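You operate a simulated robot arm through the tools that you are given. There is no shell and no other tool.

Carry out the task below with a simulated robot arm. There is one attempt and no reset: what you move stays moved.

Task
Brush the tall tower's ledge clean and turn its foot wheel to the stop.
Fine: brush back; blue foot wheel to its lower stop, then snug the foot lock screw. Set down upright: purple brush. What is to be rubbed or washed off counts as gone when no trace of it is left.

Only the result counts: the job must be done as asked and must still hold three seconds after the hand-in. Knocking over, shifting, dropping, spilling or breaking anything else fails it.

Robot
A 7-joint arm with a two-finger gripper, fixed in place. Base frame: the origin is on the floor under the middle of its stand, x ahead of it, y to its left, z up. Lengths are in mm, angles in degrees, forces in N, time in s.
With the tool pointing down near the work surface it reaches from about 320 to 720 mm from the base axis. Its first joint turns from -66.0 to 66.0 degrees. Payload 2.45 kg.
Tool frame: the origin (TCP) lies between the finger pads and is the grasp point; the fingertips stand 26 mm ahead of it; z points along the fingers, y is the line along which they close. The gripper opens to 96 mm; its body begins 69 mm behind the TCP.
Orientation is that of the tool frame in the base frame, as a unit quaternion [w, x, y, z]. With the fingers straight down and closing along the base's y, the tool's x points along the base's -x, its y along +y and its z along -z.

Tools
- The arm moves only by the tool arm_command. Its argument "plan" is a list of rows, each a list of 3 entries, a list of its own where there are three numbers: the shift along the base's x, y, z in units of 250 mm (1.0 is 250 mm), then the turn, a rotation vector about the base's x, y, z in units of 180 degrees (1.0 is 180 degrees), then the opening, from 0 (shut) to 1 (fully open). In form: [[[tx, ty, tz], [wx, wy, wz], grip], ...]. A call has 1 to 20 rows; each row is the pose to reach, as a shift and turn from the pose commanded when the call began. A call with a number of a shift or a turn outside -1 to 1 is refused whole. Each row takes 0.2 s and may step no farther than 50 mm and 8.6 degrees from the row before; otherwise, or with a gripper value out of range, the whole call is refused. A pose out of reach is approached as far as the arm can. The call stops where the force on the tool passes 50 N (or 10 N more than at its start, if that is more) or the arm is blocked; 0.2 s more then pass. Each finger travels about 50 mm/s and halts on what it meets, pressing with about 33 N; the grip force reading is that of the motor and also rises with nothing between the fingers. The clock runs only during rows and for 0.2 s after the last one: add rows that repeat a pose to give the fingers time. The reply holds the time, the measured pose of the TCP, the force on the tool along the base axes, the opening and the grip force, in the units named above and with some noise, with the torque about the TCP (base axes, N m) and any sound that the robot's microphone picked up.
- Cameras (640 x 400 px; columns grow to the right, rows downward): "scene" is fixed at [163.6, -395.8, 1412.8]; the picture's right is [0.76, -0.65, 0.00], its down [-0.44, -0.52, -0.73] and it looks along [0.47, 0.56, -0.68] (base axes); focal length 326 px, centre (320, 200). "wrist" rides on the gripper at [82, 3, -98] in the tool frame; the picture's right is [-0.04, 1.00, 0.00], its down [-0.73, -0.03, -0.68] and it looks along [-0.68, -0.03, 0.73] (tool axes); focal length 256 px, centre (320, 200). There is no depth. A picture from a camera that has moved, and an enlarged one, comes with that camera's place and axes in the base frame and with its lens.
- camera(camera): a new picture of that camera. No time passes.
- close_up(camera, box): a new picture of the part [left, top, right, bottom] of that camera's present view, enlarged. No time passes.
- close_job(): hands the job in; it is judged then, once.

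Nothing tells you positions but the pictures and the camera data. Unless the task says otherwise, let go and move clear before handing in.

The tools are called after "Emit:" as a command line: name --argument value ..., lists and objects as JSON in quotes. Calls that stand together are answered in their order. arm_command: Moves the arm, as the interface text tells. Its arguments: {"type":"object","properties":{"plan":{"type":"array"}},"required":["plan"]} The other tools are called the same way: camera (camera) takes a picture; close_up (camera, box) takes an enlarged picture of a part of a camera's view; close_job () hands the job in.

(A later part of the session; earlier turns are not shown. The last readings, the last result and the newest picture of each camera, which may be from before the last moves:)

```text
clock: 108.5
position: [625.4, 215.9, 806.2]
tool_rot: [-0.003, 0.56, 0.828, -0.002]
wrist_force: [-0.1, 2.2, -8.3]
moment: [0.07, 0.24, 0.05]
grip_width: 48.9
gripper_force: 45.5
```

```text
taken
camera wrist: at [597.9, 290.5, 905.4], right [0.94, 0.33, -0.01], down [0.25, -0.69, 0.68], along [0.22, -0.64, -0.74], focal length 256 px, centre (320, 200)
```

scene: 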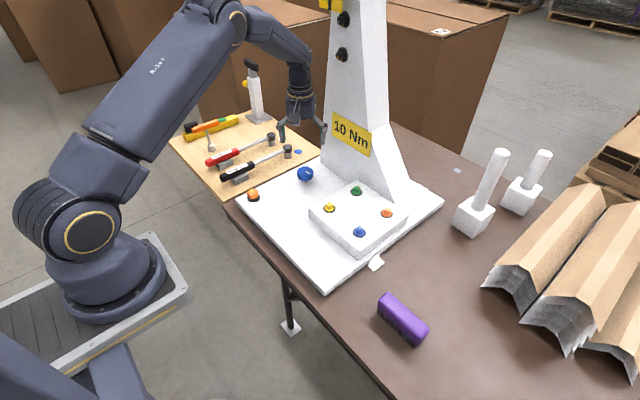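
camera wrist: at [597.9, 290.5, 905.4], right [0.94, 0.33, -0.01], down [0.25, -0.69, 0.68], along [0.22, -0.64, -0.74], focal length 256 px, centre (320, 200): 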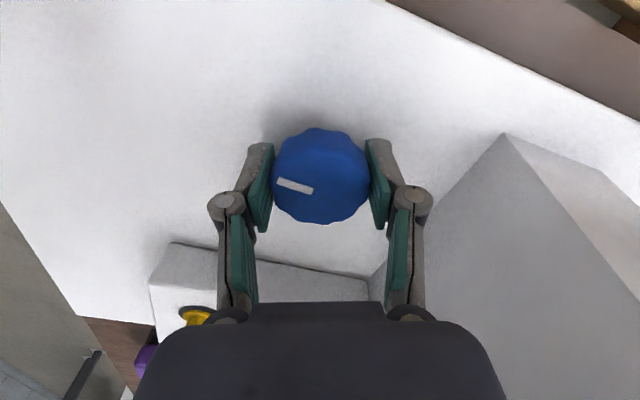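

That makes about 457° clockwise with no stop yet. I'll open, rotate back, and zoom in on the wheel's height above the plate.

Emit:
arm_command --plan '[[[0, 0, 0], [0, 0, 0], 0.5], [[0, 0, 0], [0, 0, 0], 0.75], [[0, 0, 0], [0, 0, 0], 1], [[0, 0, 0], [0, 0, 0], 1], [[0, 0, 0], [0, 0, 0.045], 1], [[0, 0, 0], [0, 0, 0.09], 1], [[0, 0, 0], [0, 0, 0.135], 1], [[0, 0, 0], [0, 0, 0.18], 1], [[0, 0, 0], [0, 0, 0.225], 1], [[0, 0, 0], [0, 0, 0.27], 1], [[0, 0, 0], [0, 0, 0.315], 1], [[0, 0, 0], [0, 0, 0.36], 1], [[0, 0, 0], [0, 0, 0.405], 1], [[0, 0, 0], [0, 0, 0.45], 1], [[0, 0, 0], [0, 0, 0.495], 1], [[0, 0, 0], [0, 0, 0.54], 1], [[0, 0, 0], [0, 0, 0.585], 1], [[0, 0, 0], [0, 0, 0.63], 1], [[0, 0, 0], [0, 0, 0.675], 1], [[0, 0, 0], [0, 0, 0.72], 1]]'

Emit:
close_up --camera "scene" --box '[280, 155, 340, 195]'

Emit:
close_up --camera "scene" --box '[295, 165, 319, 185]'

```text
clock: 112.7
position: [624.5, 213.8, 806.1]
tool_rot: [-0.002, -0.513, 0.859, -0.003]
wrist_force: [-0.4, -0.2, -0.4]
moment: [-0.03, -0.02, -0.02]
grip_width: 96.0
gripper_force: 0.1
```

```text
10.00 times, centred on (310, 175) of scene
camera zoom: at [163.6, -395.8, 1412.8], right [0.76, -0.65, 0.0], down [-0.44, -0.52, -0.73], along [0.47, 0.56, -0.68], focal length 3255 px, centre (420, 450)
```

zoom: 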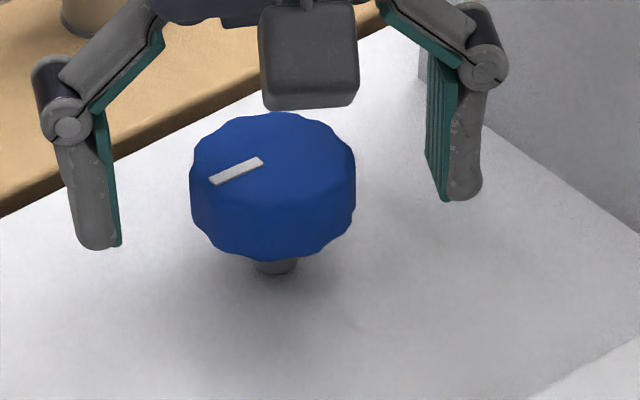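

```text
16.00 times, centred on (307, 175) of scene
camera zoom: at [163.6, -395.8, 1412.8], right [0.76, -0.65, 0.0], down [-0.44, -0.52, -0.73], along [0.47, 0.56, -0.68], focal length 5208 px, centre (528, 600)
```

zoom: 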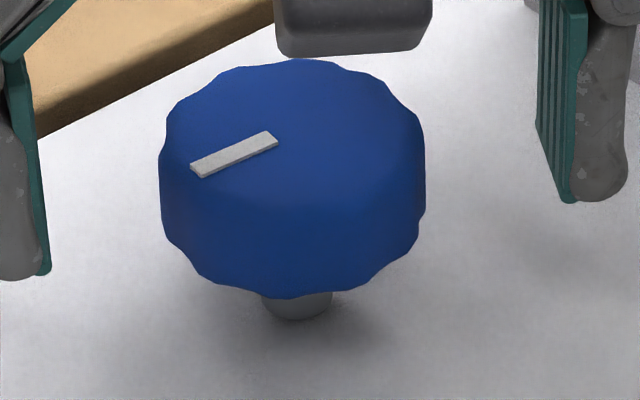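

Emit:
close_up --camera "scene" --box '[300, 0, 400, 62]'

Emit:
camera --camera "scene"

Emit:
camera --camera "wrist"

```text
6.40 times, centred on (350, 31) of scene
camera zoom: at [163.6, -395.8, 1412.8], right [0.76, -0.65, 0.0], down [-0.44, -0.52, -0.73], along [0.47, 0.56, -0.68], focal length 2083 px, centre (128, 1282)
```

zoom: 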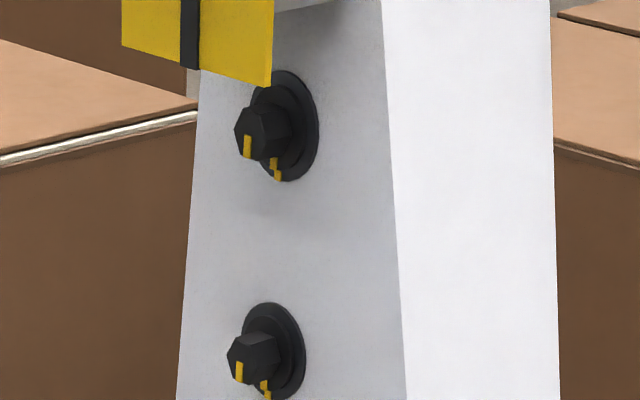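

```text
taken
```

scene: 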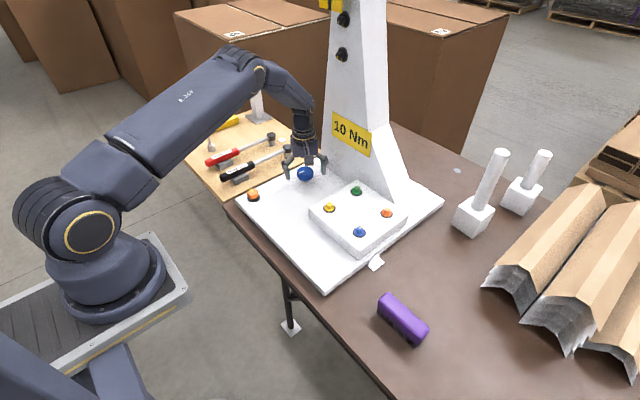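

```text
taken
camera wrist: at [583.2, 143.6, 905.4], right [-0.86, 0.51, 0.0], down [0.37, 0.64, 0.68], along [0.35, 0.58, -0.74], focal length 256 px, centre (320, 200)
```

wrist: 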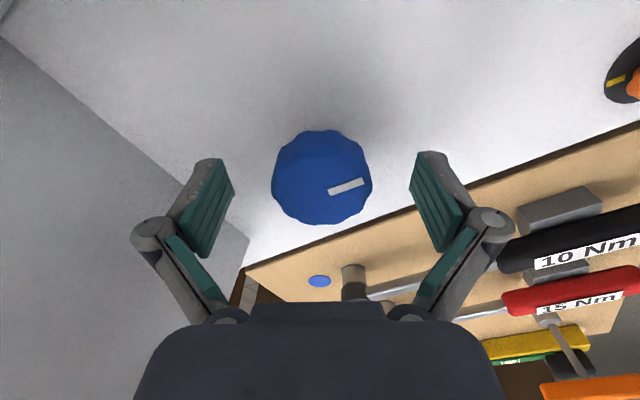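

Nothing else in the scene has changed. I'll continue clockwise with full-range turns until the torque shows a stop.

Emit:
arm_command --plan '[[[0, 0, 0], [0, 0, 0], 0.6], [[0, 0, 0], [0, 0, 0], 0.4], [[0, 0, 0], [0, 0, 0], 0.2], [[0, 0, 0], [0, 0, 0], 0.2], [[0, 0, 0], [0, 0, -0.045], 0.2], [[0, 0, 0], [0, 0, -0.09], 0.2], [[0, 0, 0], [0, 0, -0.135], 0.2], [[0, 0, 0], [0, 0, -0.18], 0.2], [[0, 0, 0], [0, 0, -0.225], 0.2], [[0, 0, 0], [0, 0, -0.27], 0.2], [[0, 0, 0], [0, 0, -0.315], 0.2], [[0, 0, 0], [0, 0, -0.36], 0.2], [[0, 0, 0], [0, 0, -0.405], 0.2], [[0, 0, 0], [0, 0, -0.45], 0.2], [[0, 0, 0], [0, 0, -0.495], 0.2], [[0, 0, 0], [0, 0, -0.54], 0.2], [[0, 0, 0], [0, 0, -0.585], 0.2], [[0, 0, 0], [0, 0, -0.63], 0.2], [[0, 0, 0], [0, 0, -0.675], 0.2], [[0, 0, 0], [0, 0, -0.72], 0.2]]'

Emit:
camera --camera "wrist"

```text
clock: 116.8
position: [625.6, 214.2, 805.5]
tool_rot: [-0.003, 0.561, 0.828, 0.001]
wrist_force: [-0.2, -0.7, -0.2]
moment: [0.04, 0.03, 0.54]
grip_width: 48.9
gripper_force: 45.0
```

```text
taken
camera wrist: at [598.0, 290.2, 905.0], right [0.94, 0.33, 0.0], down [0.25, -0.69, 0.68], along [0.22, -0.64, -0.74], focal length 256 px, centre (320, 200)
```

wrist: 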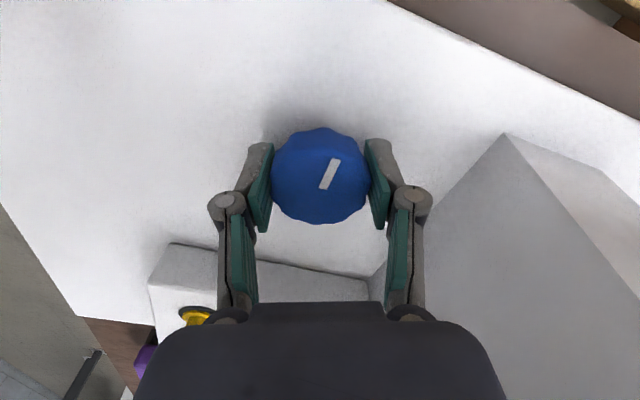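

The torque has risen to 0.54 N·m and the wheel slipped in the fingers, so the clockwise stop is reached with the mark now pointing to +y, 1.5 turns from the start. I'll open up and look at the wheel's height here.

Emit:
arm_command --plan '[[[0, 0, 0], [0, 0, 0.01], 0.2], [[0, 0, 0], [0, 0, 0.01], 0.5], [[0, 0, 0], [0, 0, 0.01], 0.75], [[0, 0, 0], [0, 0, 0.01], 1], [[0, 0, 0], [0, 0, 0.01], 1], [[0, 0, 0], [0, 0, 0.055], 1], [[0, 0, 0], [0, 0, 0.1], 1], [[0, 0, 0], [0, 0, 0.145], 1], [[0, 0, 0], [0, 0, 0.19], 1], [[0, 0, 0], [0, 0, 0.235], 1], [[0, 0, 0], [0, 0, 0.28], 1], [[0, 0, 0], [0, 0, 0.325], 1], [[0, 0, 0], [0, 0, 0.37], 1], [[0, 0, 0], [0, 0, 0.415], 1], [[0, 0, 0], [0, 0, 0.46], 1], [[0, 0, 0], [0, 0, 0.505], 1], [[0, 0, 0], [0, 0, 0.55], 1], [[0, 0, 0], [0, 0, 0.595], 1], [[0, 0, 0], [0, 0, 0.64], 1], [[0, 0, 0], [0, 0, 0.685], 1]]'

Emit:
close_up --camera "scene" --box '[280, 155, 340, 195]'

Emit:
close_up --camera "scene" --box '[295, 165, 319, 185]'

Emit:
close_up --camera "scene" --box '[300, 0, 400, 62]'

```text
clock: 121.0
position: [625.0, 215.5, 805.8]
tool_rot: [-0.001, -0.466, 0.885, -0.002]
wrist_force: [-0.6, -0.3, -0.7]
moment: [-0.02, 0.03, 0.03]
grip_width: 95.9
gripper_force: 0.0
```

```text
10.00 times, centred on (310, 175) of scene
camera zoom: at [163.6, -395.8, 1412.8], right [0.76, -0.65, 0.0], down [-0.44, -0.52, -0.73], along [0.47, 0.56, -0.68], focal length 3255 px, centre (420, 450)
```

zoom: 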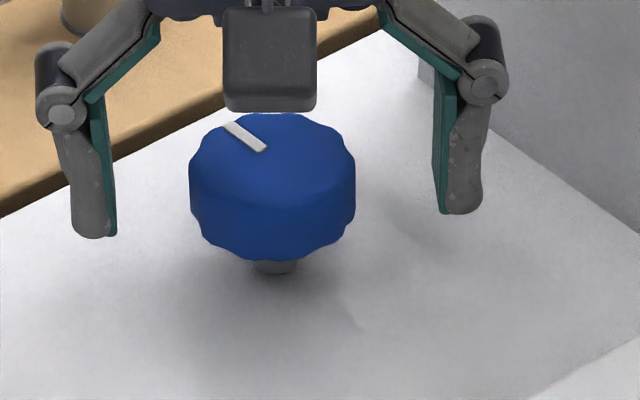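

```text
16.00 times, centred on (307, 175) of scene
camera zoom: at [163.6, -395.8, 1412.8], right [0.76, -0.65, 0.0], down [-0.44, -0.52, -0.73], along [0.47, 0.56, -0.68], focal length 5208 px, centre (528, 600)
```

zoom: 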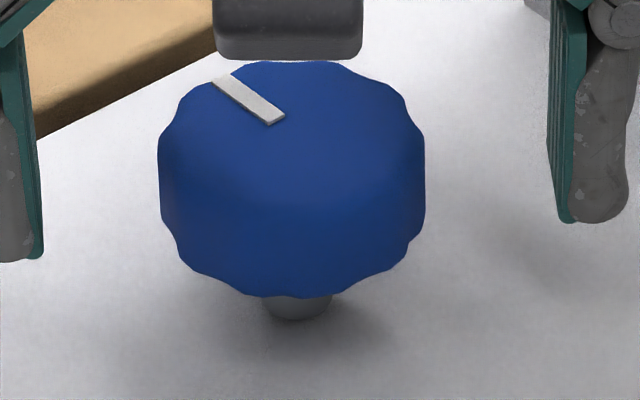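

```text
6.40 times, centred on (350, 31) of scene
camera zoom: at [163.6, -395.8, 1412.8], right [0.76, -0.65, 0.0], down [-0.44, -0.52, -0.73], along [0.47, 0.56, -0.68], focal length 2083 px, centre (128, 1282)
```

zoom: 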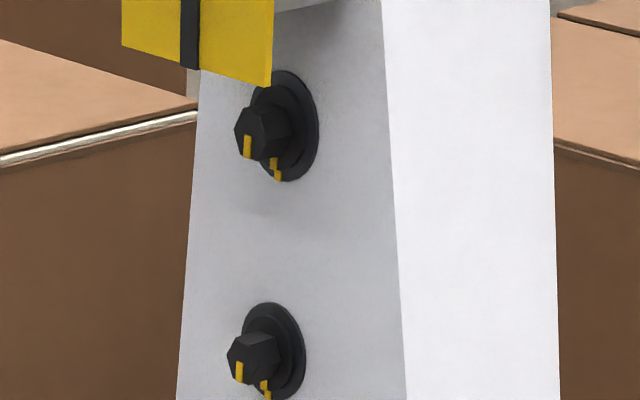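

The wheel height is unchanged at the clockwise stop. I'll compare the plate and knob against my first enlarged pictures to see whether the foot itself moved.

Emit:
close_up --camera "scene" --box '[230, 180, 280, 212]'

Emit:
close_up --camera "scene" --box '[220, 130, 460, 290]'

Emit:
close_up --camera "scene" --box '[280, 0, 440, 130]'

```text
12.50 times, centred on (255, 196) of scene
camera zoom: at [163.6, -395.8, 1412.8], right [0.76, -0.65, 0.0], down [-0.44, -0.52, -0.73], along [0.47, 0.56, -0.68], focal length 4068 px, centre (1132, 250)
```

zoom: 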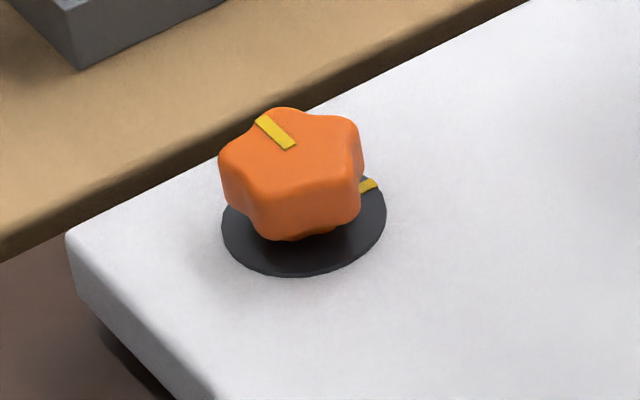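

```text
2.50 times, centred on (340, 210) of scene
camera zoom: at [163.6, -395.8, 1412.8], right [0.76, -0.65, 0.0], down [-0.44, -0.52, -0.73], along [0.47, 0.56, -0.68], focal length 814 px, centre (270, 175)
```

zoom: 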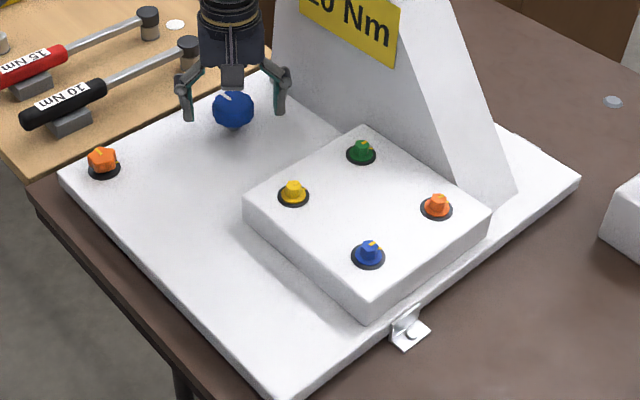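

```text
3.08 times, centred on (360, 65) of scene
camera zoom: at [163.6, -395.8, 1412.8], right [0.76, -0.65, 0.0], down [-0.44, -0.52, -0.73], along [0.47, 0.56, -0.68], focal length 1001 px, centre (197, 615)
```

zoom: 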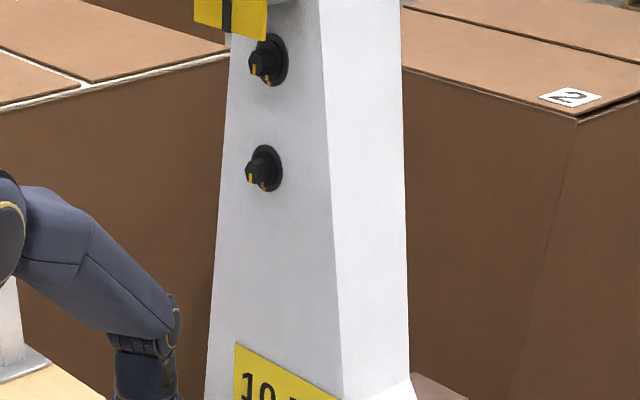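

Nothing else has moved, and the ledge stays clean. Before settling on this stop I'll look at the tower top from the same pose as my earlier picture, in case an indicator there follows the wheel.

Emit:
arm_command --plan '[[[0, 0, 0.12], [0, 0, 0], 1], [[0, 0, 0.3], [0, 0, -0.03], 1], [[-0.04, 0, 0.48], [0, 0, -0.07], 1], [[-0.14, 0, 0.62], [0, 0, -0.11], 1], [[-0.26, -0.01, 0.74], [0, 0, -0.15], 1], [[-0.38, -0.02, 0.84], [0, 0, -0.19], 1], [[-0.52, -0.03, 0.92], [0, 0, -0.23], 1], [[-0.68, -0.04, 0.96], [0, 0, -0.27], 1], [[-0.84, -0.05, 1.0], [0, 0, -0.308], 1], [[-0.885, -0.051, 1.0], [0, 0, -0.308], 1]]'

Emit:
arm_command --plan '[[[0, 0, 0.15], [0, -0.03, 0], 1], [[0, 0, 0.3], [0, -0.06, 0], 1], [[0, 0, 0.45], [0, -0.09, 0], 1], [[0, 0, 0.59], [0, -0.12, 0], 1], [[0, 0, 0.59], [0, -0.15, 0], 1], [[0, 0, 0.59], [0, -0.17, 0], 1], [[0, 0, 0.59], [0, -0.17, 0], 1]]'

Emit:
camera --camera "wrist"

Emit:
close_up --camera "wrist" --box '[240, 180, 400, 310]'

```text
clock: 123.2
position: [402.4, 202.4, 1055.7]
tool_rot: [-0.003, 0.001, 1.0, -0.002]
wrist_force: [0.1, 0.0, 0.6]
moment: [0.01, 0.0, 0.03]
grip_width: 96.1
gripper_force: 0.1
```

```text
clock: 124.8
position: [404.0, 200.9, 1204.4]
tool_rot: [0.263, 0.003, 0.965, -0.002]
wrist_force: [-0.5, -0.2, 0.5]
moment: [-0.02, -0.01, 0.02]
grip_width: 95.8
gripper_force: 0.0
```

```text
taken
camera wrist: at [282.9, 204.4, 1247.5], right [0.04, 1.0, 0.02], down [0.29, -0.03, 0.96], along [0.96, -0.03, -0.29], focal length 256 px, centre (320, 200)
```

wrist: 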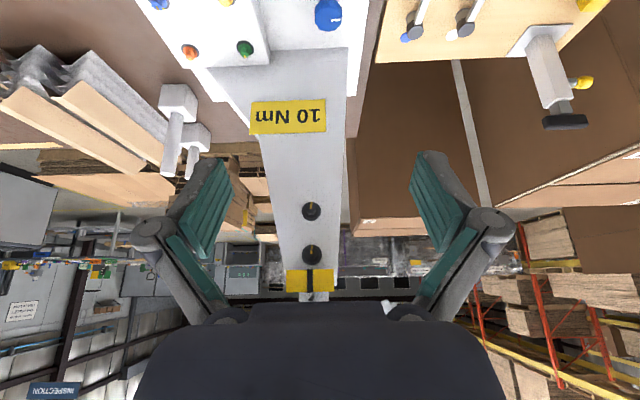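

```text
3.08 times, centred on (320, 245) of wrist
camera zoom: at [282.9, 204.4, 1247.5], right [0.04, 1.0, 0.02], down [0.29, -0.03, 0.96], along [0.96, -0.03, -0.29], focal length 788 px, centre (320, 62)
```

zoom: 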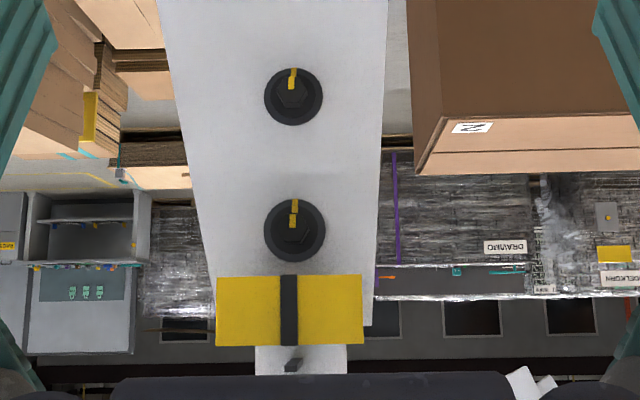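

Emit:
arm_command --plan '[[[0, 0, 0.15], [0, -0.03, 0], 1], [[0, 0, 0.3], [0, -0.06, 0], 1], [[0, -0.1, 0.45], [0, -0.09, 0], 1], [[0, -0.2, 0.6], [0, -0.12, 0], 1], [[0, -0.2, 0.75], [0, -0.12, 0], 1], [[0, -0.2, 0.75], [0, -0.12, 0], 1]]'

Emit:
camera --camera "wrist"

Emit:
close_up --camera "wrist" --box '[240, 100, 400, 230]'

```text
clock: 126.2
position: [402.0, 152.6, 1389.4]
tool_rot: [0.438, 0.002, 0.899, -0.001]
wrist_force: [-0.5, 0.0, 0.4]
moment: [-0.02, 0.0, 0.01]
grip_width: 95.8
gripper_force: 0.0
```

```text
taken
camera wrist: at [275.0, 155.2, 1386.9], right [0.03, 1.0, 0.03], down [-0.08, -0.03, 1.0], along [1.0, -0.03, 0.08], focal length 256 px, centre (320, 200)
```

wrist: 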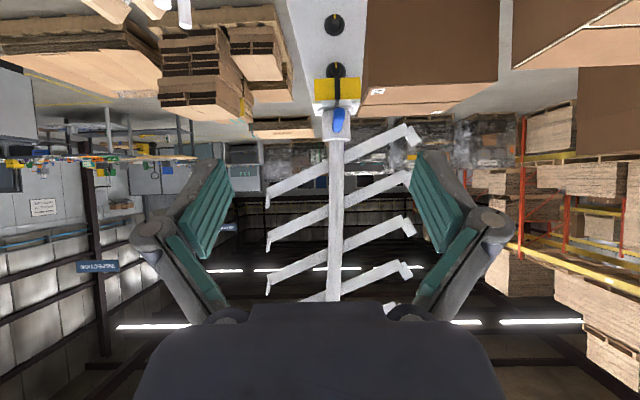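

```text
3.08 times, centred on (320, 165) of wrist
camera zoom: at [275.0, 155.2, 1386.9], right [0.03, 1.0, 0.03], down [-0.08, -0.03, 1.0], along [1.0, -0.03, 0.08], focal length 788 px, centre (320, 308)
```

zoom: 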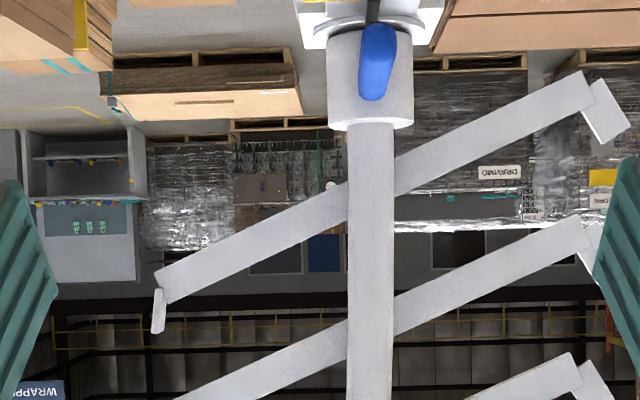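

The tower carries a mast with inclined arms on top, which may be what the wheel drives. I'll use this picture as a baseline, turn the wheel a bit the other way, and compare.

Emit:
arm_command --plan '[[[0, 0.05, -0.15], [0, 0.03, 0], 1], [[0, 0.1, -0.3], [0, 0.06, 0], 1], [[0, 0.15, -0.45], [0, 0.09, 0], 1], [[0, 0.2, -0.6], [0, 0.12, 0], 1], [[0, 0.2, -0.75], [0, 0.15, 0], 1], [[0, 0.2, -0.9], [0, 0.18, 0], 1], [[0, 0.2, -1.0], [0, 0.21, 0], 1], [[0, 0.2, -1.0], [0, 0.25, 0], 1], [[0, 0.2, -1.0], [0, 0.29, 0], 1]]'

Emit:
arm_command --plan '[[[0.12, 0.005, -0.06], [0, 0, -0.04], 1], [[0.26, 0.01, -0.12], [0, 0, -0.08], 1], [[0.4, 0.02, -0.2], [0, 0, -0.12], 1], [[0.54, 0.03, -0.26], [0, 0, -0.16], 1], [[0.68, 0.04, -0.34], [0, 0, -0.2], 1], [[0.8, 0.05, -0.46], [0, 0, -0.24], 1], [[0.885, 0.051, -0.6], [0, 0, -0.28], 1], [[0.885, 0.051, -0.76], [0, 0, -0.32], 1], [[0.885, 0.051, -0.92], [0, 0, -0.36], 1], [[0.885, 0.051, -0.98], [0, 0, -0.36], 1]]'

Emit:
camera --camera "wrist"

```text
clock: 128.2
position: [405.1, 200.7, 1140.5]
tool_rot: [-0.003, 0.002, 1.0, -0.002]
wrist_force: [-0.1, -0.2, -0.5]
moment: [0.0, 0.01, 0.03]
grip_width: 96.3
gripper_force: 0.1
```

```text
clock: 130.4
position: [625.3, 215.2, 894.4]
tool_rot: [-0.004, 0.538, 0.843, 0.0]
wrist_force: [-0.9, -0.5, 0.4]
moment: [-0.01, 0.0, -0.03]
grip_width: 96.1
gripper_force: 0.1
```

```text
taken
camera wrist: at [593.3, 289.3, 994.2], right [0.92, 0.38, 0.0], down [0.29, -0.68, 0.68], along [0.26, -0.62, -0.74], focal length 256 px, centre (320, 200)
```

wrist: 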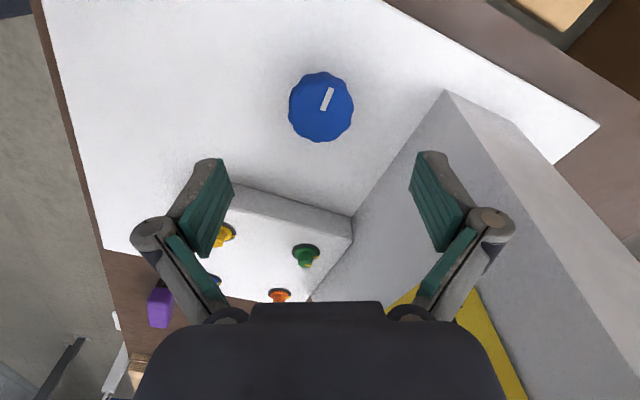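

Emit:
arm_command --plan '[[[0, 0, -0.12], [0, 0, 0], 1], [[0, 0, -0.26], [0, 0, 0], 1], [[0, 0, -0.36], [0, 0, 0], 1], [[0, 0, -0.36], [0, 0, 0], 0.7], [[0, 0, -0.36], [0, 0, 0], 0.45], [[0, 0, -0.36], [0, 0, 0], 0.2], [[0, 0, -0.36], [0, 0, 0], 0.2], [[0, 0, -0.36], [0, 0, 0], 0.2]]'

Emit:
arm_command --plan '[[[0, 0, 0], [0, 0, 0.04], 0.2], [[0, 0, 0], [0, 0, 0.08], 0.2], [[0, 0, 0], [0, 0, 0.12], 0.2], [[0, 0, 0], [0, 0, 0.16], 0.2], [[0, 0, 0], [0, 0, 0.2], 0.2], [[0, 0, 0], [0, 0, 0.24], 0.2], [[0, 0, 0], [0, 0, 0.28], 0.2], [[0, 0, 0], [0, 0, 0.32], 0.2], [[0, 0, 0], [0, 0, 0.36], 0.2], [[0, 0, 0], [0, 0, 0.4], 0.2], [[0, 0, 0], [0, 0, 0.44], 0.2], [[0, 0, 0], [0, 0, 0.48], 0.2], [[0, 0, 0], [0, 0, 0.52], 0.2], [[0, 0, 0], [0, 0, 0.56], 0.2], [[0, 0, 0], [0, 0, 0.6], 0.2], [[0, 0, 0], [0, 0, 0.64], 0.2], [[0, 0, 0], [0, 0, 0.68], 0.2]]'

Emit:
camera --camera "wrist"

```text
clock: 132.2
position: [625.5, 214.0, 806.1]
tool_rot: [-0.004, 0.537, 0.843, -0.002]
wrist_force: [-11.8, -5.2, 6.2]
moment: [-0.09, 0.28, -0.04]
grip_width: 48.5
gripper_force: 44.5
```

```text
clock: 135.8
position: [625.5, 215.3, 805.6]
tool_rot: [-0.002, -0.482, 0.876, -0.003]
wrist_force: [-13.3, 3.8, 2.8]
moment: [-0.24, 0.52, -0.03]
grip_width: 48.4
gripper_force: 44.9
```

```text
taken
camera wrist: at [578.1, 147.7, 905.3], right [-0.82, 0.57, 0.0], down [0.42, 0.61, 0.68], along [0.39, 0.55, -0.74], focal length 256 px, centre (320, 200)
```

wrist: 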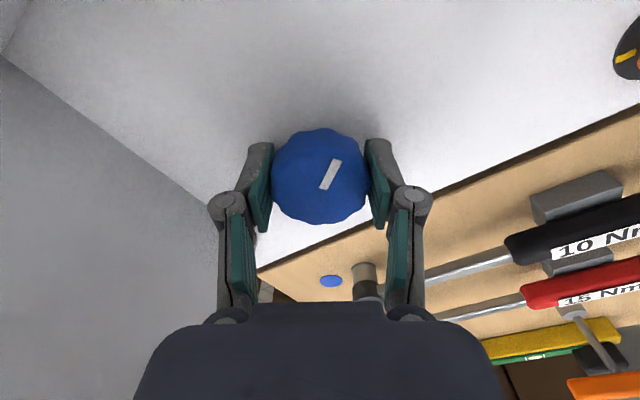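

The wheel is now 122° counterclockwise from the stop. I'll release and go back to the same viewing pose to compare the mast.

Emit:
arm_command --plan '[[[0, 0, 0], [0, 0, 0], 0.5], [[0, 0, 0], [0, 0, 0], 0.75], [[0, 0, 0], [0, 0, 0], 1], [[0, 0, 0], [0, 0, 0], 1], [[0, 0, 0.12], [0, 0, 0], 1], [[0, 0, 0.3], [0, 0, -0.03], 1], [[-0.04, 0, 0.48], [0, 0, -0.07], 1], [[-0.14, 0, 0.62], [0, 0, -0.11], 1], [[-0.26, -0.01, 0.74], [0, 0, -0.15], 1], [[-0.38, -0.02, 0.84], [0, 0, -0.19], 1], [[-0.52, -0.03, 0.92], [0, 0, -0.23], 1], [[-0.68, -0.04, 0.96], [0, 0, -0.27], 1], [[-0.84, -0.05, 1.0], [0, 0, -0.308], 1], [[-0.885, -0.051, 1.0], [0, 0, -0.32], 1]]'

Emit:
arm_command --plan '[[[0, -0.02, 0.15], [0, -0.035, 0], 1], [[0, -0.06, 0.3], [0, -0.07, 0], 1], [[0, -0.1, 0.45], [0, -0.105, 0], 1], [[0, -0.14, 0.6], [0, -0.14, 0], 1], [[0, -0.18, 0.75], [0, -0.175, 0], 1], [[0, -0.2, 0.9], [0, -0.21, 0], 1], [[0, -0.2, 1.0], [0, -0.245, 0], 1], [[0, -0.2, 1.0], [0, -0.27, 0], 1], [[0, -0.2, 1.0], [0, -0.29, 0], 1]]'

Emit:
arm_command --plan '[[[0, 0, 0.17], [0, 0, 0], 1], [[0, 0, 0.34], [0, 0, 0], 1], [[0, 0, 0.34], [0, 0, 0], 1]]'

Emit:
camera --camera "wrist"

Emit:
close_up --camera "wrist" --box '[240, 100, 400, 230]'

```text
clock: 138.8
position: [404.0, 203.3, 1055.3]
tool_rot: [-0.003, 0.003, 1.0, -0.002]
wrist_force: [0.9, -1.1, 0.1]
moment: [0.0, -0.01, 0.02]
grip_width: 95.8
gripper_force: 0.1
```

```text
clock: 140.8
position: [404.6, 151.0, 1305.0]
tool_rot: [0.438, 0.002, 0.899, -0.001]
wrist_force: [0.0, 0.3, 0.0]
moment: [0.02, 0.04, -0.01]
grip_width: 96.0
gripper_force: 0.1
```

```text
clock: 141.7
position: [404.5, 152.6, 1390.3]
tool_rot: [0.438, 0.002, 0.899, -0.001]
wrist_force: [-0.1, 0.4, -0.9]
moment: [0.02, 0.01, -0.03]
grip_width: 95.8
gripper_force: 0.0
```

```text
taken
camera wrist: at [276.5, 154.7, 1387.0], right [0.03, 1.0, 0.03], down [-0.08, -0.03, 1.0], along [1.0, -0.03, 0.08], focal length 256 px, centre (320, 200)
```

wrist: 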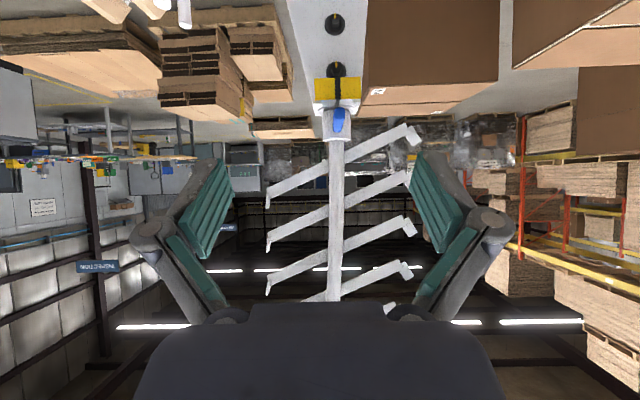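

```text
3.08 times, centred on (320, 165) of wrist
camera zoom: at [276.5, 154.7, 1387.0], right [0.03, 1.0, 0.03], down [-0.08, -0.03, 1.0], along [1.0, -0.03, 0.08], focal length 788 px, centre (320, 308)
```

zoom: 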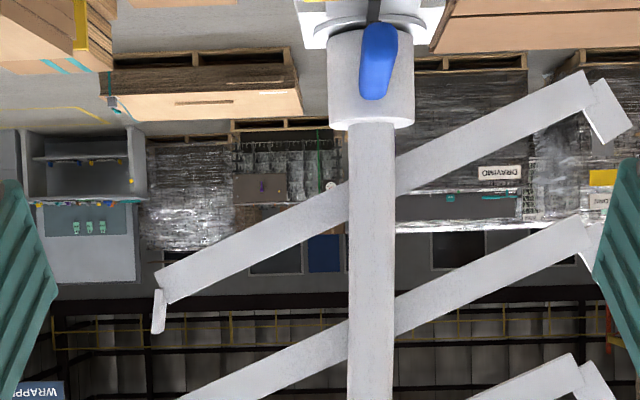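

The mast is unchanged, so nothing visible is coupled to the wheel. A wheel on a right-hand thread runs down when turned clockwise, so I take the clockwise end as the lower stop. I'll go back and turn it there firmly.

Emit:
arm_command --plan '[[[0, 0.05, -0.15], [0, 0.03, 0], 1], [[0, 0.1, -0.3], [0, 0.06, 0], 1], [[0, 0.15, -0.45], [0, 0.09, 0], 1], [[0, 0.2, -0.6], [0, 0.12, 0], 1], [[0, 0.2, -0.75], [0, 0.15, 0], 1], [[0, 0.2, -0.9], [0, 0.18, 0], 1], [[0, 0.2, -1.0], [0, 0.21, 0], 1], [[0, 0.2, -1.0], [0, 0.25, 0], 1], [[0, 0.2, -1.0], [0, 0.29, 0], 1]]'

Emit:
arm_command --plan '[[[0.12, 0.005, -0.06], [0, 0, 0.04], 1], [[0.26, 0.01, -0.12], [0, 0, 0.08], 1], [[0.4, 0.02, -0.2], [0, 0, 0.12], 1], [[0.54, 0.03, -0.26], [0, 0, 0.16], 1], [[0.68, 0.04, -0.34], [0, 0, 0.2], 1], [[0.8, 0.05, -0.46], [0, 0, 0.24], 1], [[0.885, 0.051, -0.6], [0, 0, 0.28], 1], [[0.885, 0.051, -0.76], [0, 0, 0.32], 1], [[0.885, 0.051, -0.92], [0, 0, 0.36], 1], [[0.885, 0.051, -0.98], [0, 0, 0.36], 1]]'

Emit:
camera --camera "wrist"

```text
clock: 143.7
position: [404.0, 203.5, 1140.5]
tool_rot: [-0.003, 0.002, 1.0, -0.001]
wrist_force: [0.9, -0.3, -0.4]
moment: [-0.03, -0.03, 0.04]
grip_width: 96.4
gripper_force: 0.0
```

```text
clock: 145.8
position: [625.5, 215.4, 895.9]
tool_rot: [-0.001, -0.535, 0.845, -0.003]
wrist_force: [0.5, 0.3, -0.6]
moment: [0.01, 0.03, 0.01]
grip_width: 95.9
gripper_force: 0.0
```

```text
taken
camera wrist: at [587.2, 142.4, 995.2], right [-0.89, 0.46, 0.0], down [0.34, 0.65, 0.68], along [0.32, 0.6, -0.74], focal length 256 px, centre (320, 200)
```

wrist: 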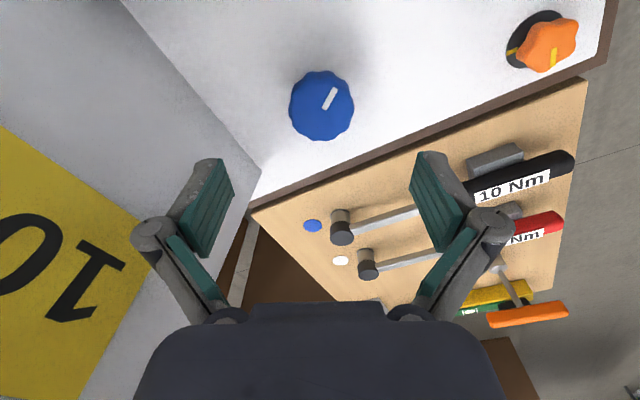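

Emit:
arm_command --plan '[[[0, 0, -0.12], [0, 0, 0], 1], [[0, 0, -0.26], [0, 0, 0], 1], [[0, 0, -0.36], [0, 0, 0], 1], [[0, 0, -0.36], [0, 0, 0], 0.7], [[0, 0, -0.36], [0, 0, 0], 0.45], [[0, 0, -0.36], [0, 0, 0], 0.2], [[0, 0, -0.36], [0, 0, 0], 0.2], [[0, 0, -0.36], [0, 0, 0], 0.2]]'

Emit:
arm_command --plan '[[[0, 0, 0], [0, 0, -0.04], 0.2], [[0, 0, 0], [0, 0, -0.08], 0.2], [[0, 0, 0], [0, 0, -0.12], 0.2], [[0, 0, 0], [0, 0, -0.16], 0.2], [[0, 0, 0], [0, 0, -0.2], 0.2], [[0, 0, 0], [0, 0, -0.24], 0.2], [[0, 0, 0], [0, 0, -0.28], 0.2], [[0, 0, 0], [0, 0, -0.32], 0.2], [[0, 0, 0], [0, 0, -0.36], 0.2], [[0, 0, 0], [0, 0, -0.4], 0.2], [[0, 0, 0], [0, 0, -0.44], 0.2], [[0, 0, 0], [0, 0, -0.48], 0.2], [[0, 0, 0], [0, 0, -0.52], 0.2], [[0, 0, 0], [0, 0, -0.56], 0.2], [[0, 0, 0], [0, 0, -0.6], 0.2], [[0, 0, 0], [0, 0, -0.64], 0.2]]'

Emit:
camera --camera "wrist"

```text
clock: 147.7
position: [624.3, 215.4, 805.6]
tool_rot: [-0.002, -0.535, 0.845, -0.004]
wrist_force: [4.7, -0.5, -3.9]
moment: [0.04, -0.24, 0.03]
grip_width: 49.1
gripper_force: 45.3
```

```text
clock: 151.1
position: [626.5, 214.4, 806.0]
tool_rot: [-0.003, 0.428, 0.904, -0.001]
wrist_force: [2.3, 0.9, 7.9]
moment: [-0.35, -0.21, 0.05]
grip_width: 49.1
gripper_force: 44.8
```

```text
taken
camera wrist: at [576.1, 278.7, 905.6], right [0.8, 0.6, 0.0], down [0.45, -0.59, 0.68], along [0.4, -0.54, -0.74], focal length 256 px, centre (320, 200)
```

wrist: 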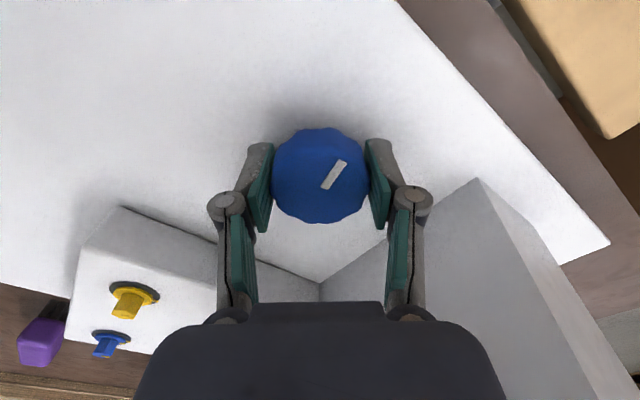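

115° of the 122° back. I'll continue in small steps to feel the stop.

Emit:
arm_command --plan '[[[0, 0, 0], [0, 0, -0.015], 0.2], [[0, 0, 0], [0, 0, -0.03], 0.2], [[0, 0, 0], [0, 0, -0.04], 0.2]]'

Emit:
arm_command --plan '[[[0, 0, 0], [0, 0, -0.015], 0.2], [[0, 0, 0], [0, 0, -0.03], 0.2]]'

Emit:
arm_command --plan '[[[0, 0, 0], [0, 0, -0.015], 0.2], [[0, 0, 0], [0, 0, -0.03], 0.2]]'

```text
clock: 151.8
position: [623.4, 214.8, 805.5]
tool_rot: [-0.003, 0.484, 0.875, 0.0]
wrist_force: [1.7, -1.0, 9.0]
moment: [-0.12, -0.34, -0.01]
grip_width: 49.1
gripper_force: 44.6
```

```text
clock: 152.4
position: [625.0, 215.9, 805.6]
tool_rot: [-0.003, 0.524, 0.852, 0.0]
wrist_force: [4.7, 4.6, 3.4]
moment: [-0.09, -0.09, 0.72]
grip_width: 48.9
gripper_force: 45.0
```

```text
clock: 153.1
position: [625.2, 213.6, 805.8]
tool_rot: [-0.003, 0.564, 0.825, -0.001]
wrist_force: [1.3, 3.5, 2.6]
moment: [0.31, -0.1, 0.43]
grip_width: 48.3
gripper_force: 45.3
```

The torque rose to 0.7 N·m and then the fingers slipped: the wheel is at its clockwise stop. I'll release, confirm the mark, and move over the orange lock screw at about (464.5, 253.5).

Emit:
arm_command --plan '[[[0, 0, 0], [0, 0, 0], 0.4], [[0, 0, 0], [0, 0, 0], 0.6], [[0, 0, 0], [0, 0, 0], 0.8], [[0, 0, 0], [0, 0, 0], 1], [[0, 0, 0], [0, 0, 0], 1], [[0, 0, 0.14], [0, 0, 0], 1], [[0, 0, 0.3], [0, 0, 0.03], 1], [[-0.02, 0, 0.46], [0, 0, 0.07], 1], [[-0.1, 0.02, 0.56], [0, 0, 0.11], 1], [[-0.22, 0.04, 0.56], [0, 0, 0.155], 1], [[-0.34, 0.07, 0.56], [0, 0, 0.2], 1], [[-0.46, 0.1, 0.56], [0, 0, 0.245], 1], [[-0.58, 0.13, 0.56], [0, 0, 0.29], 1], [[-0.642, 0.152, 0.56], [0, 0, 0.335], 1], [[-0.642, 0.152, 0.56], [0, 0, 0.38], 1], [[-0.642, 0.152, 0.56], [0, 0, 0.425], 1], [[-0.642, 0.152, 0.54], [0, 0, 0.47], 1], [[-0.642, 0.152, 0.5], [0, 0, 0.515], 1], [[-0.642, 0.152, 0.45], [0, 0, 0.56], 1], [[-0.642, 0.152, 0.4], [0, 0, 0.605], 1]]'

Emit:
camera --camera "wrist"

Emit:
close_up --camera "scene" --box '[280, 155, 340, 195]'

Emit:
close_up --camera "wrist" --box '[270, 60, 370, 160]'

```text
clock: 157.2
position: [465.5, 253.6, 906.1]
tool_rot: [-0.002, -0.346, 0.938, -0.003]
wrist_force: [-0.1, -0.3, -0.5]
moment: [0.0, 0.02, 0.0]
grip_width: 96.1
gripper_force: 0.1
```

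```text
taken
camera wrist: at [400.1, 202.1, 1005.7], right [-0.62, 0.79, 0.0], down [0.58, 0.46, 0.68], along [0.53, 0.41, -0.74], focal length 256 px, centre (320, 200)
```

wrist: 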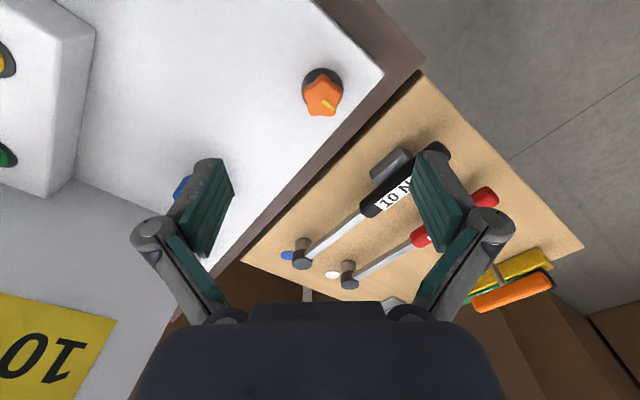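

```text
10.00 times, centred on (310, 175) of scene
camera zoom: at [163.6, -395.8, 1412.8], right [0.76, -0.65, 0.0], down [-0.44, -0.52, -0.73], along [0.47, 0.56, -0.68], focal length 3255 px, centre (420, 450)
```

zoom: 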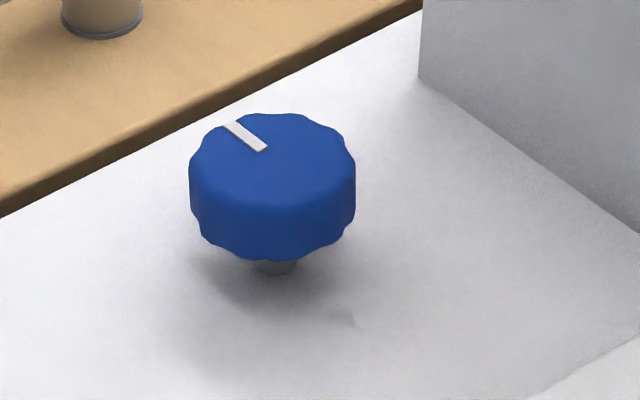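

```text
4.00 times, centred on (320, 110) of wrist
camera zoom: at [400.1, 202.1, 1005.7], right [-0.62, 0.79, 0.0], down [0.58, 0.46, 0.68], along [0.53, 0.41, -0.74], focal length 1024 px, centre (320, 560)
```

zoom: 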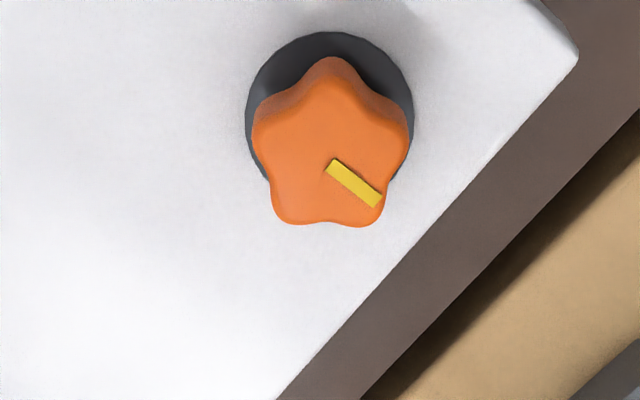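

The wheel mark points to +y at the stop. I'll take a second view of the lock screw with the hand turned the other way to pin down its axis.

Emit:
arm_command --plan '[[[0, 0, 0], [0, 0, -0.045], 1], [[0, 0, 0], [0, 0, -0.09], 1], [[0, 0, 0], [0, 0, -0.135], 1], [[0, 0, 0], [0, 0, -0.18], 1], [[0, 0, 0], [0, 0, -0.225], 1], [[0, 0, 0], [0, 0, -0.27], 1], [[0, 0, 0], [0, 0, -0.315], 1], [[0, 0, 0], [0, 0, -0.36], 1], [[0, 0, 0], [0, 0, -0.405], 1], [[0, 0, 0], [0, 0, -0.45], 1], [[0, 0, 0], [0, 0, -0.45], 1]]'

Emit:
close_up --camera "wrist" --box '[270, 60, 370, 160]'

```text
clock: 159.7
position: [464.5, 254.2, 905.5]
tool_rot: [-0.003, 0.349, 0.937, 0.0]
wrist_force: [-0.6, -0.2, -0.5]
moment: [0.02, -0.02, -0.02]
grip_width: 96.2
gripper_force: 0.0
```

```text
4.00 times, centred on (320, 110) of wrist
camera zoom: at [405.1, 307.9, 1004.8], right [0.68, 0.73, 0.0], down [0.54, -0.5, 0.68], along [0.49, -0.46, -0.74], focal length 1024 px, centre (320, 560)
```

zoom: 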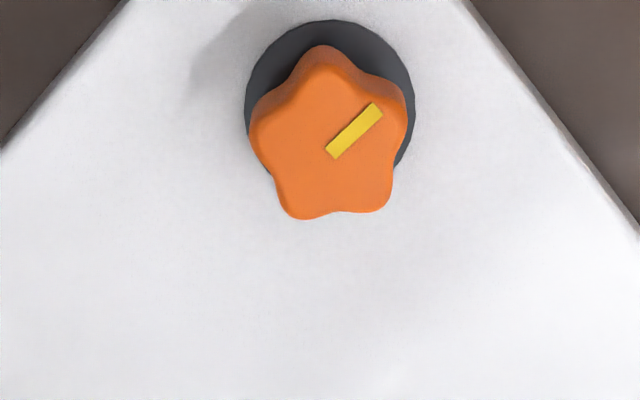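

The lock screw axis works out to about (464, 255.5), with the knob top near z = 788. I'll turn the hand so the fingers meet one lobe against two, and descend around it.

Emit:
arm_command --plan '[[[-0.002, 0.008, 0], [0, 0, 0.045], 1], [[-0.002, 0.008, 0], [0, 0, 0.09], 1], [[-0.002, 0.008, 0], [0, 0, 0.135], 1], [[-0.002, 0.008, 0], [0, 0, 0.18], 1], [[-0.002, 0.008, 0], [0, 0, 0.225], 1], [[-0.002, 0.008, 0], [0, 0, 0.27], 1], [[-0.002, 0.008, 0], [0, 0, 0.315], 1], [[-0.002, 0.008, 0], [0, 0, 0.36], 1], [[-0.002, 0.008, 0], [0, 0, 0.405], 1], [[-0.002, 0.008, -0.05], [0, 0, 0.45], 1], [[-0.002, 0.008, -0.1], [0, 0, 0.495], 1], [[-0.002, 0.008, -0.16], [0, 0, 0.54], 1], [[-0.002, 0.008, -0.22], [0, 0, 0.585], 1], [[-0.002, 0.008, -0.28], [0, 0, 0.625], 1], [[-0.002, 0.008, -0.36], [0, 0, 0.625], 1], [[-0.002, 0.008, -0.4], [0, 0, 0.625], 1], [[-0.002, 0.008, -0.4], [0, 0, 0.625], 1]]'

Emit:
camera --camera "wrist"

Emit:
close_up --camera "scene" --box '[220, 160, 300, 220]'

```text
clock: 163.2
position: [464.4, 254.4, 804.6]
tool_rot: [-0.001, -0.586, 0.811, -0.004]
wrist_force: [0.1, -1.0, 0.4]
moment: [-0.02, 0.01, -0.01]
grip_width: 95.9
gripper_force: 0.1
```

```text
taken
camera wrist: at [434.6, 177.6, 904.5], right [-0.94, 0.35, 0.0], down [0.26, 0.69, 0.68], along [0.24, 0.63, -0.74], focal length 256 px, centre (320, 200)
```

wrist: 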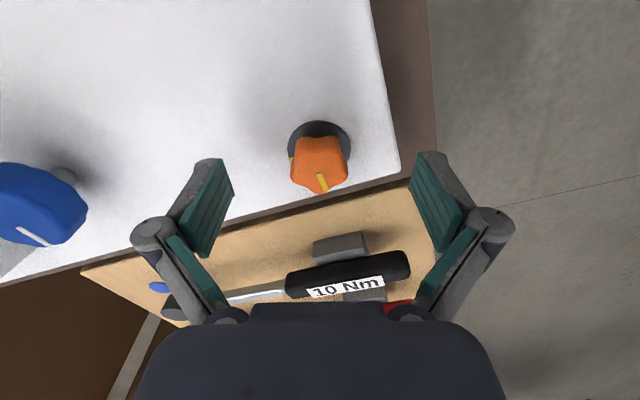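

```text
6.67 times, centred on (260, 190) of scene
camera zoom: at [163.6, -395.8, 1412.8], right [0.76, -0.65, 0.0], down [-0.44, -0.52, -0.73], along [0.47, 0.56, -0.68], focal length 2170 px, centre (720, 267)
```

zoom: 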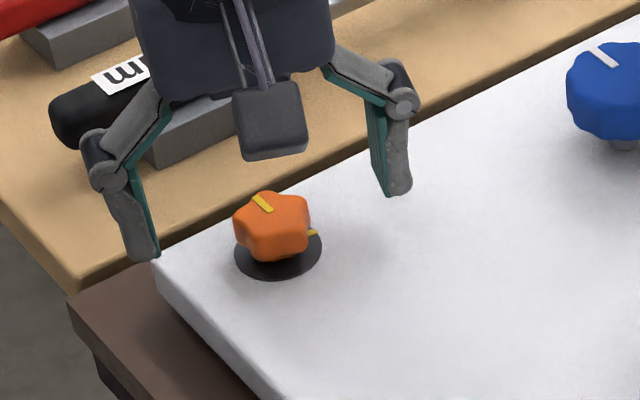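

The knob is between the fingers. I'll go down 4 mm and close on it.

Emit:
arm_command --plan '[[[0, 0, -0.016], [0, 0, 0], 1], [[0, 0, -0.016], [0, 0, 0], 0.8], [[0, 0, -0.016], [0, 0, 0], 0.6], [[0, 0, -0.016], [0, 0, 0], 0.45], [[0, 0, -0.016], [0, 0, 0], 0.3], [[0, 0, -0.016], [0, 0, 0], 0.15], [[0, 0, -0.016], [0, 0, 0], 0.1], [[0, 0, -0.016], [0, 0, 0], 0.1]]'

Emit:
camera --camera "wrist"

Emit:
close_up --camera "scene" --box '[220, 160, 300, 220]'

```text
clock: 165.1
position: [465.0, 253.8, 802.1]
tool_rot: [-0.001, -0.586, 0.81, -0.003]
wrist_force: [7.0, -2.0, -1.4]
moment: [-0.01, -0.2, -0.01]
grip_width: 31.7
gripper_force: 45.4
```

```text
taken
camera wrist: at [435.1, 177.3, 901.4], right [-0.94, 0.35, 0.0], down [0.26, 0.69, 0.68], along [0.24, 0.63, -0.74], focal length 256 px, centre (320, 200)
```

wrist: 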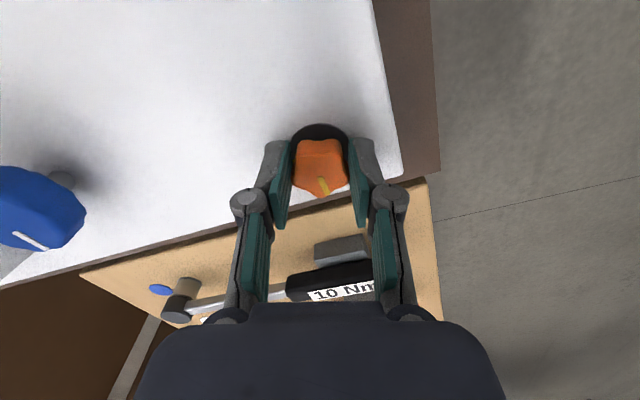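

```text
6.67 times, centred on (260, 190) of scene
camera zoom: at [163.8, -395.9, 1412.8], right [0.76, -0.65, 0.0], down [-0.44, -0.52, -0.73], along [0.47, 0.56, -0.68], focal length 2170 px, centre (720, 267)
```

zoom: 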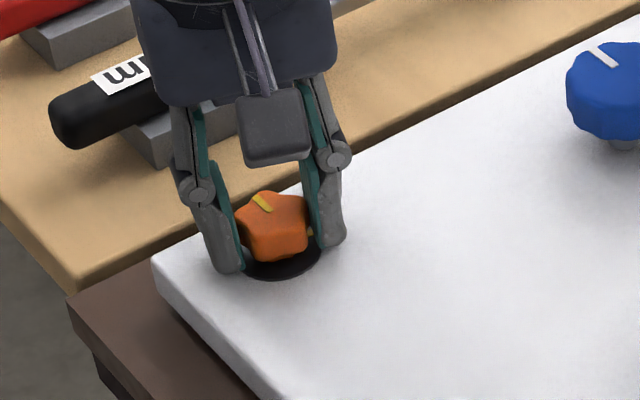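

The knob is gripped at 31.7 mm. I'll turn clockwise in small steps, reading the torque.

Emit:
arm_command --plan '[[[0, 0, 0], [0, 0, -0.03], 0.1], [[0, 0, 0], [0, 0, -0.06], 0.1], [[0, 0, 0], [0, 0, -0.09], 0.1], [[0, 0, 0], [0, 0, -0.12], 0.1]]'

Emit:
arm_command --plan '[[[0, 0, 0], [0, 0, -0.03], 0.1], [[0, 0, 0], [0, 0, -0.06], 0.1], [[0, 0, 0], [0, 0, -0.09], 0.1], [[0, 0, 0], [0, 0, -0.12], 0.1]]'

Emit:
close_up --camera "scene" --box '[220, 160, 300, 220]'

```text
clock: 166.1
position: [465.1, 253.4, 801.4]
tool_rot: [-0.002, -0.423, 0.906, -0.003]
wrist_force: [2.3, -5.2, -1.1]
moment: [-0.27, 0.18, 0.01]
grip_width: 31.5
gripper_force: 45.0
```

```text
clock: 167.1
position: [464.7, 255.0, 802.4]
tool_rot: [-0.002, -0.246, 0.969, -0.002]
wrist_force: [4.8, -5.4, -5.1]
moment: [-0.44, 0.49, 0.03]
grip_width: 31.7
gripper_force: 45.6
```

```text
6.67 times, centred on (260, 190) of scene
camera zoom: at [163.8, -395.9, 1412.7], right [0.76, -0.65, 0.0], down [-0.44, -0.52, -0.73], along [0.47, 0.56, -0.68], focal length 2170 px, centre (720, 267)
```

zoom: 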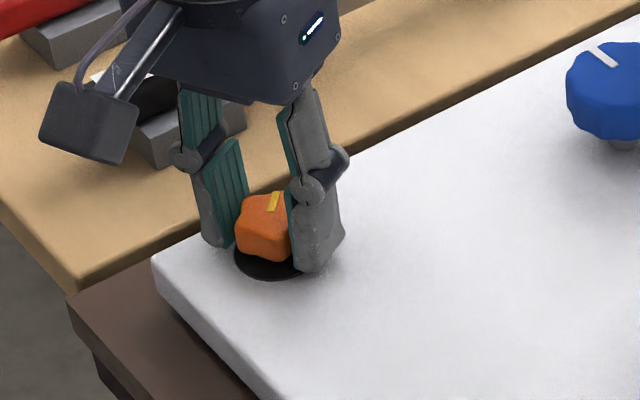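

The screw is turning freely, 43° so far. I'll continue and watch for the torque rise.

Emit:
arm_command --plan '[[[0, 0, 0], [0, 0, -0.03], 0.1], [[0, 0, 0], [0, 0, -0.06], 0.1], [[0, 0, 0], [0, 0, -0.09], 0.1], [[0, 0, 0], [0, 0, -0.12], 0.1], [[0, 0, 0], [0, 0, -0.15], 0.1]]'

Emit:
arm_command --plan '[[[0, 0, 0], [0, 0, -0.02], 0.1], [[0, 0, 0], [0, 0, -0.04], 0.1]]'

Emit:
arm_command --plan '[[[0, 0, 0], [0, 0, -0.02], 0.1], [[0, 0, 0], [0, 0, -0.04], 0.1]]'

Emit:
camera --camera "wrist"

```text
clock: 168.2
position: [464.4, 254.2, 802.5]
tool_rot: [-0.003, -0.013, 1.0, -0.001]
wrist_force: [1.3, 0.8, -1.5]
moment: [0.04, 0.2, 0.03]
grip_width: 31.5
gripper_force: 45.8
```

```text
clock: 168.8
position: [464.2, 254.4, 802.8]
tool_rot: [-0.003, 0.049, 0.999, -0.002]
wrist_force: [-0.6, 2.4, 1.9]
moment: [0.05, -0.35, 0.07]
grip_width: 31.6
gripper_force: 44.9
```

```text
clock: 169.4
position: [462.9, 255.3, 802.1]
tool_rot: [-0.004, 0.113, 0.994, -0.002]
wrist_force: [2.5, 2.3, -0.5]
moment: [0.25, 0.45, 0.04]
grip_width: 31.3
gripper_force: 44.3
```

```text
taken
camera wrist: at [385.3, 275.8, 901.5], right [0.26, 0.97, 0.0], down [0.71, -0.19, 0.68], along [0.65, -0.18, -0.74], focal length 256 px, centre (320, 200)
```

wrist: 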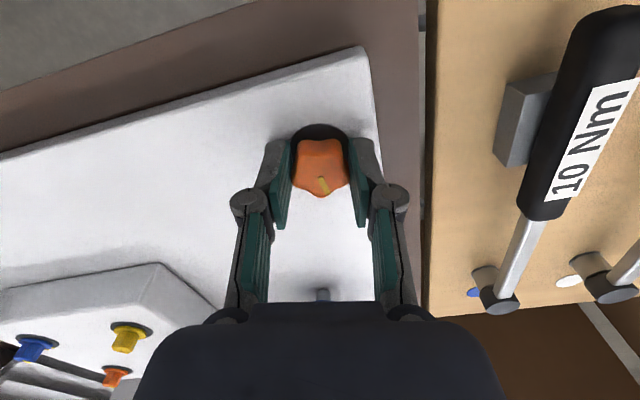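

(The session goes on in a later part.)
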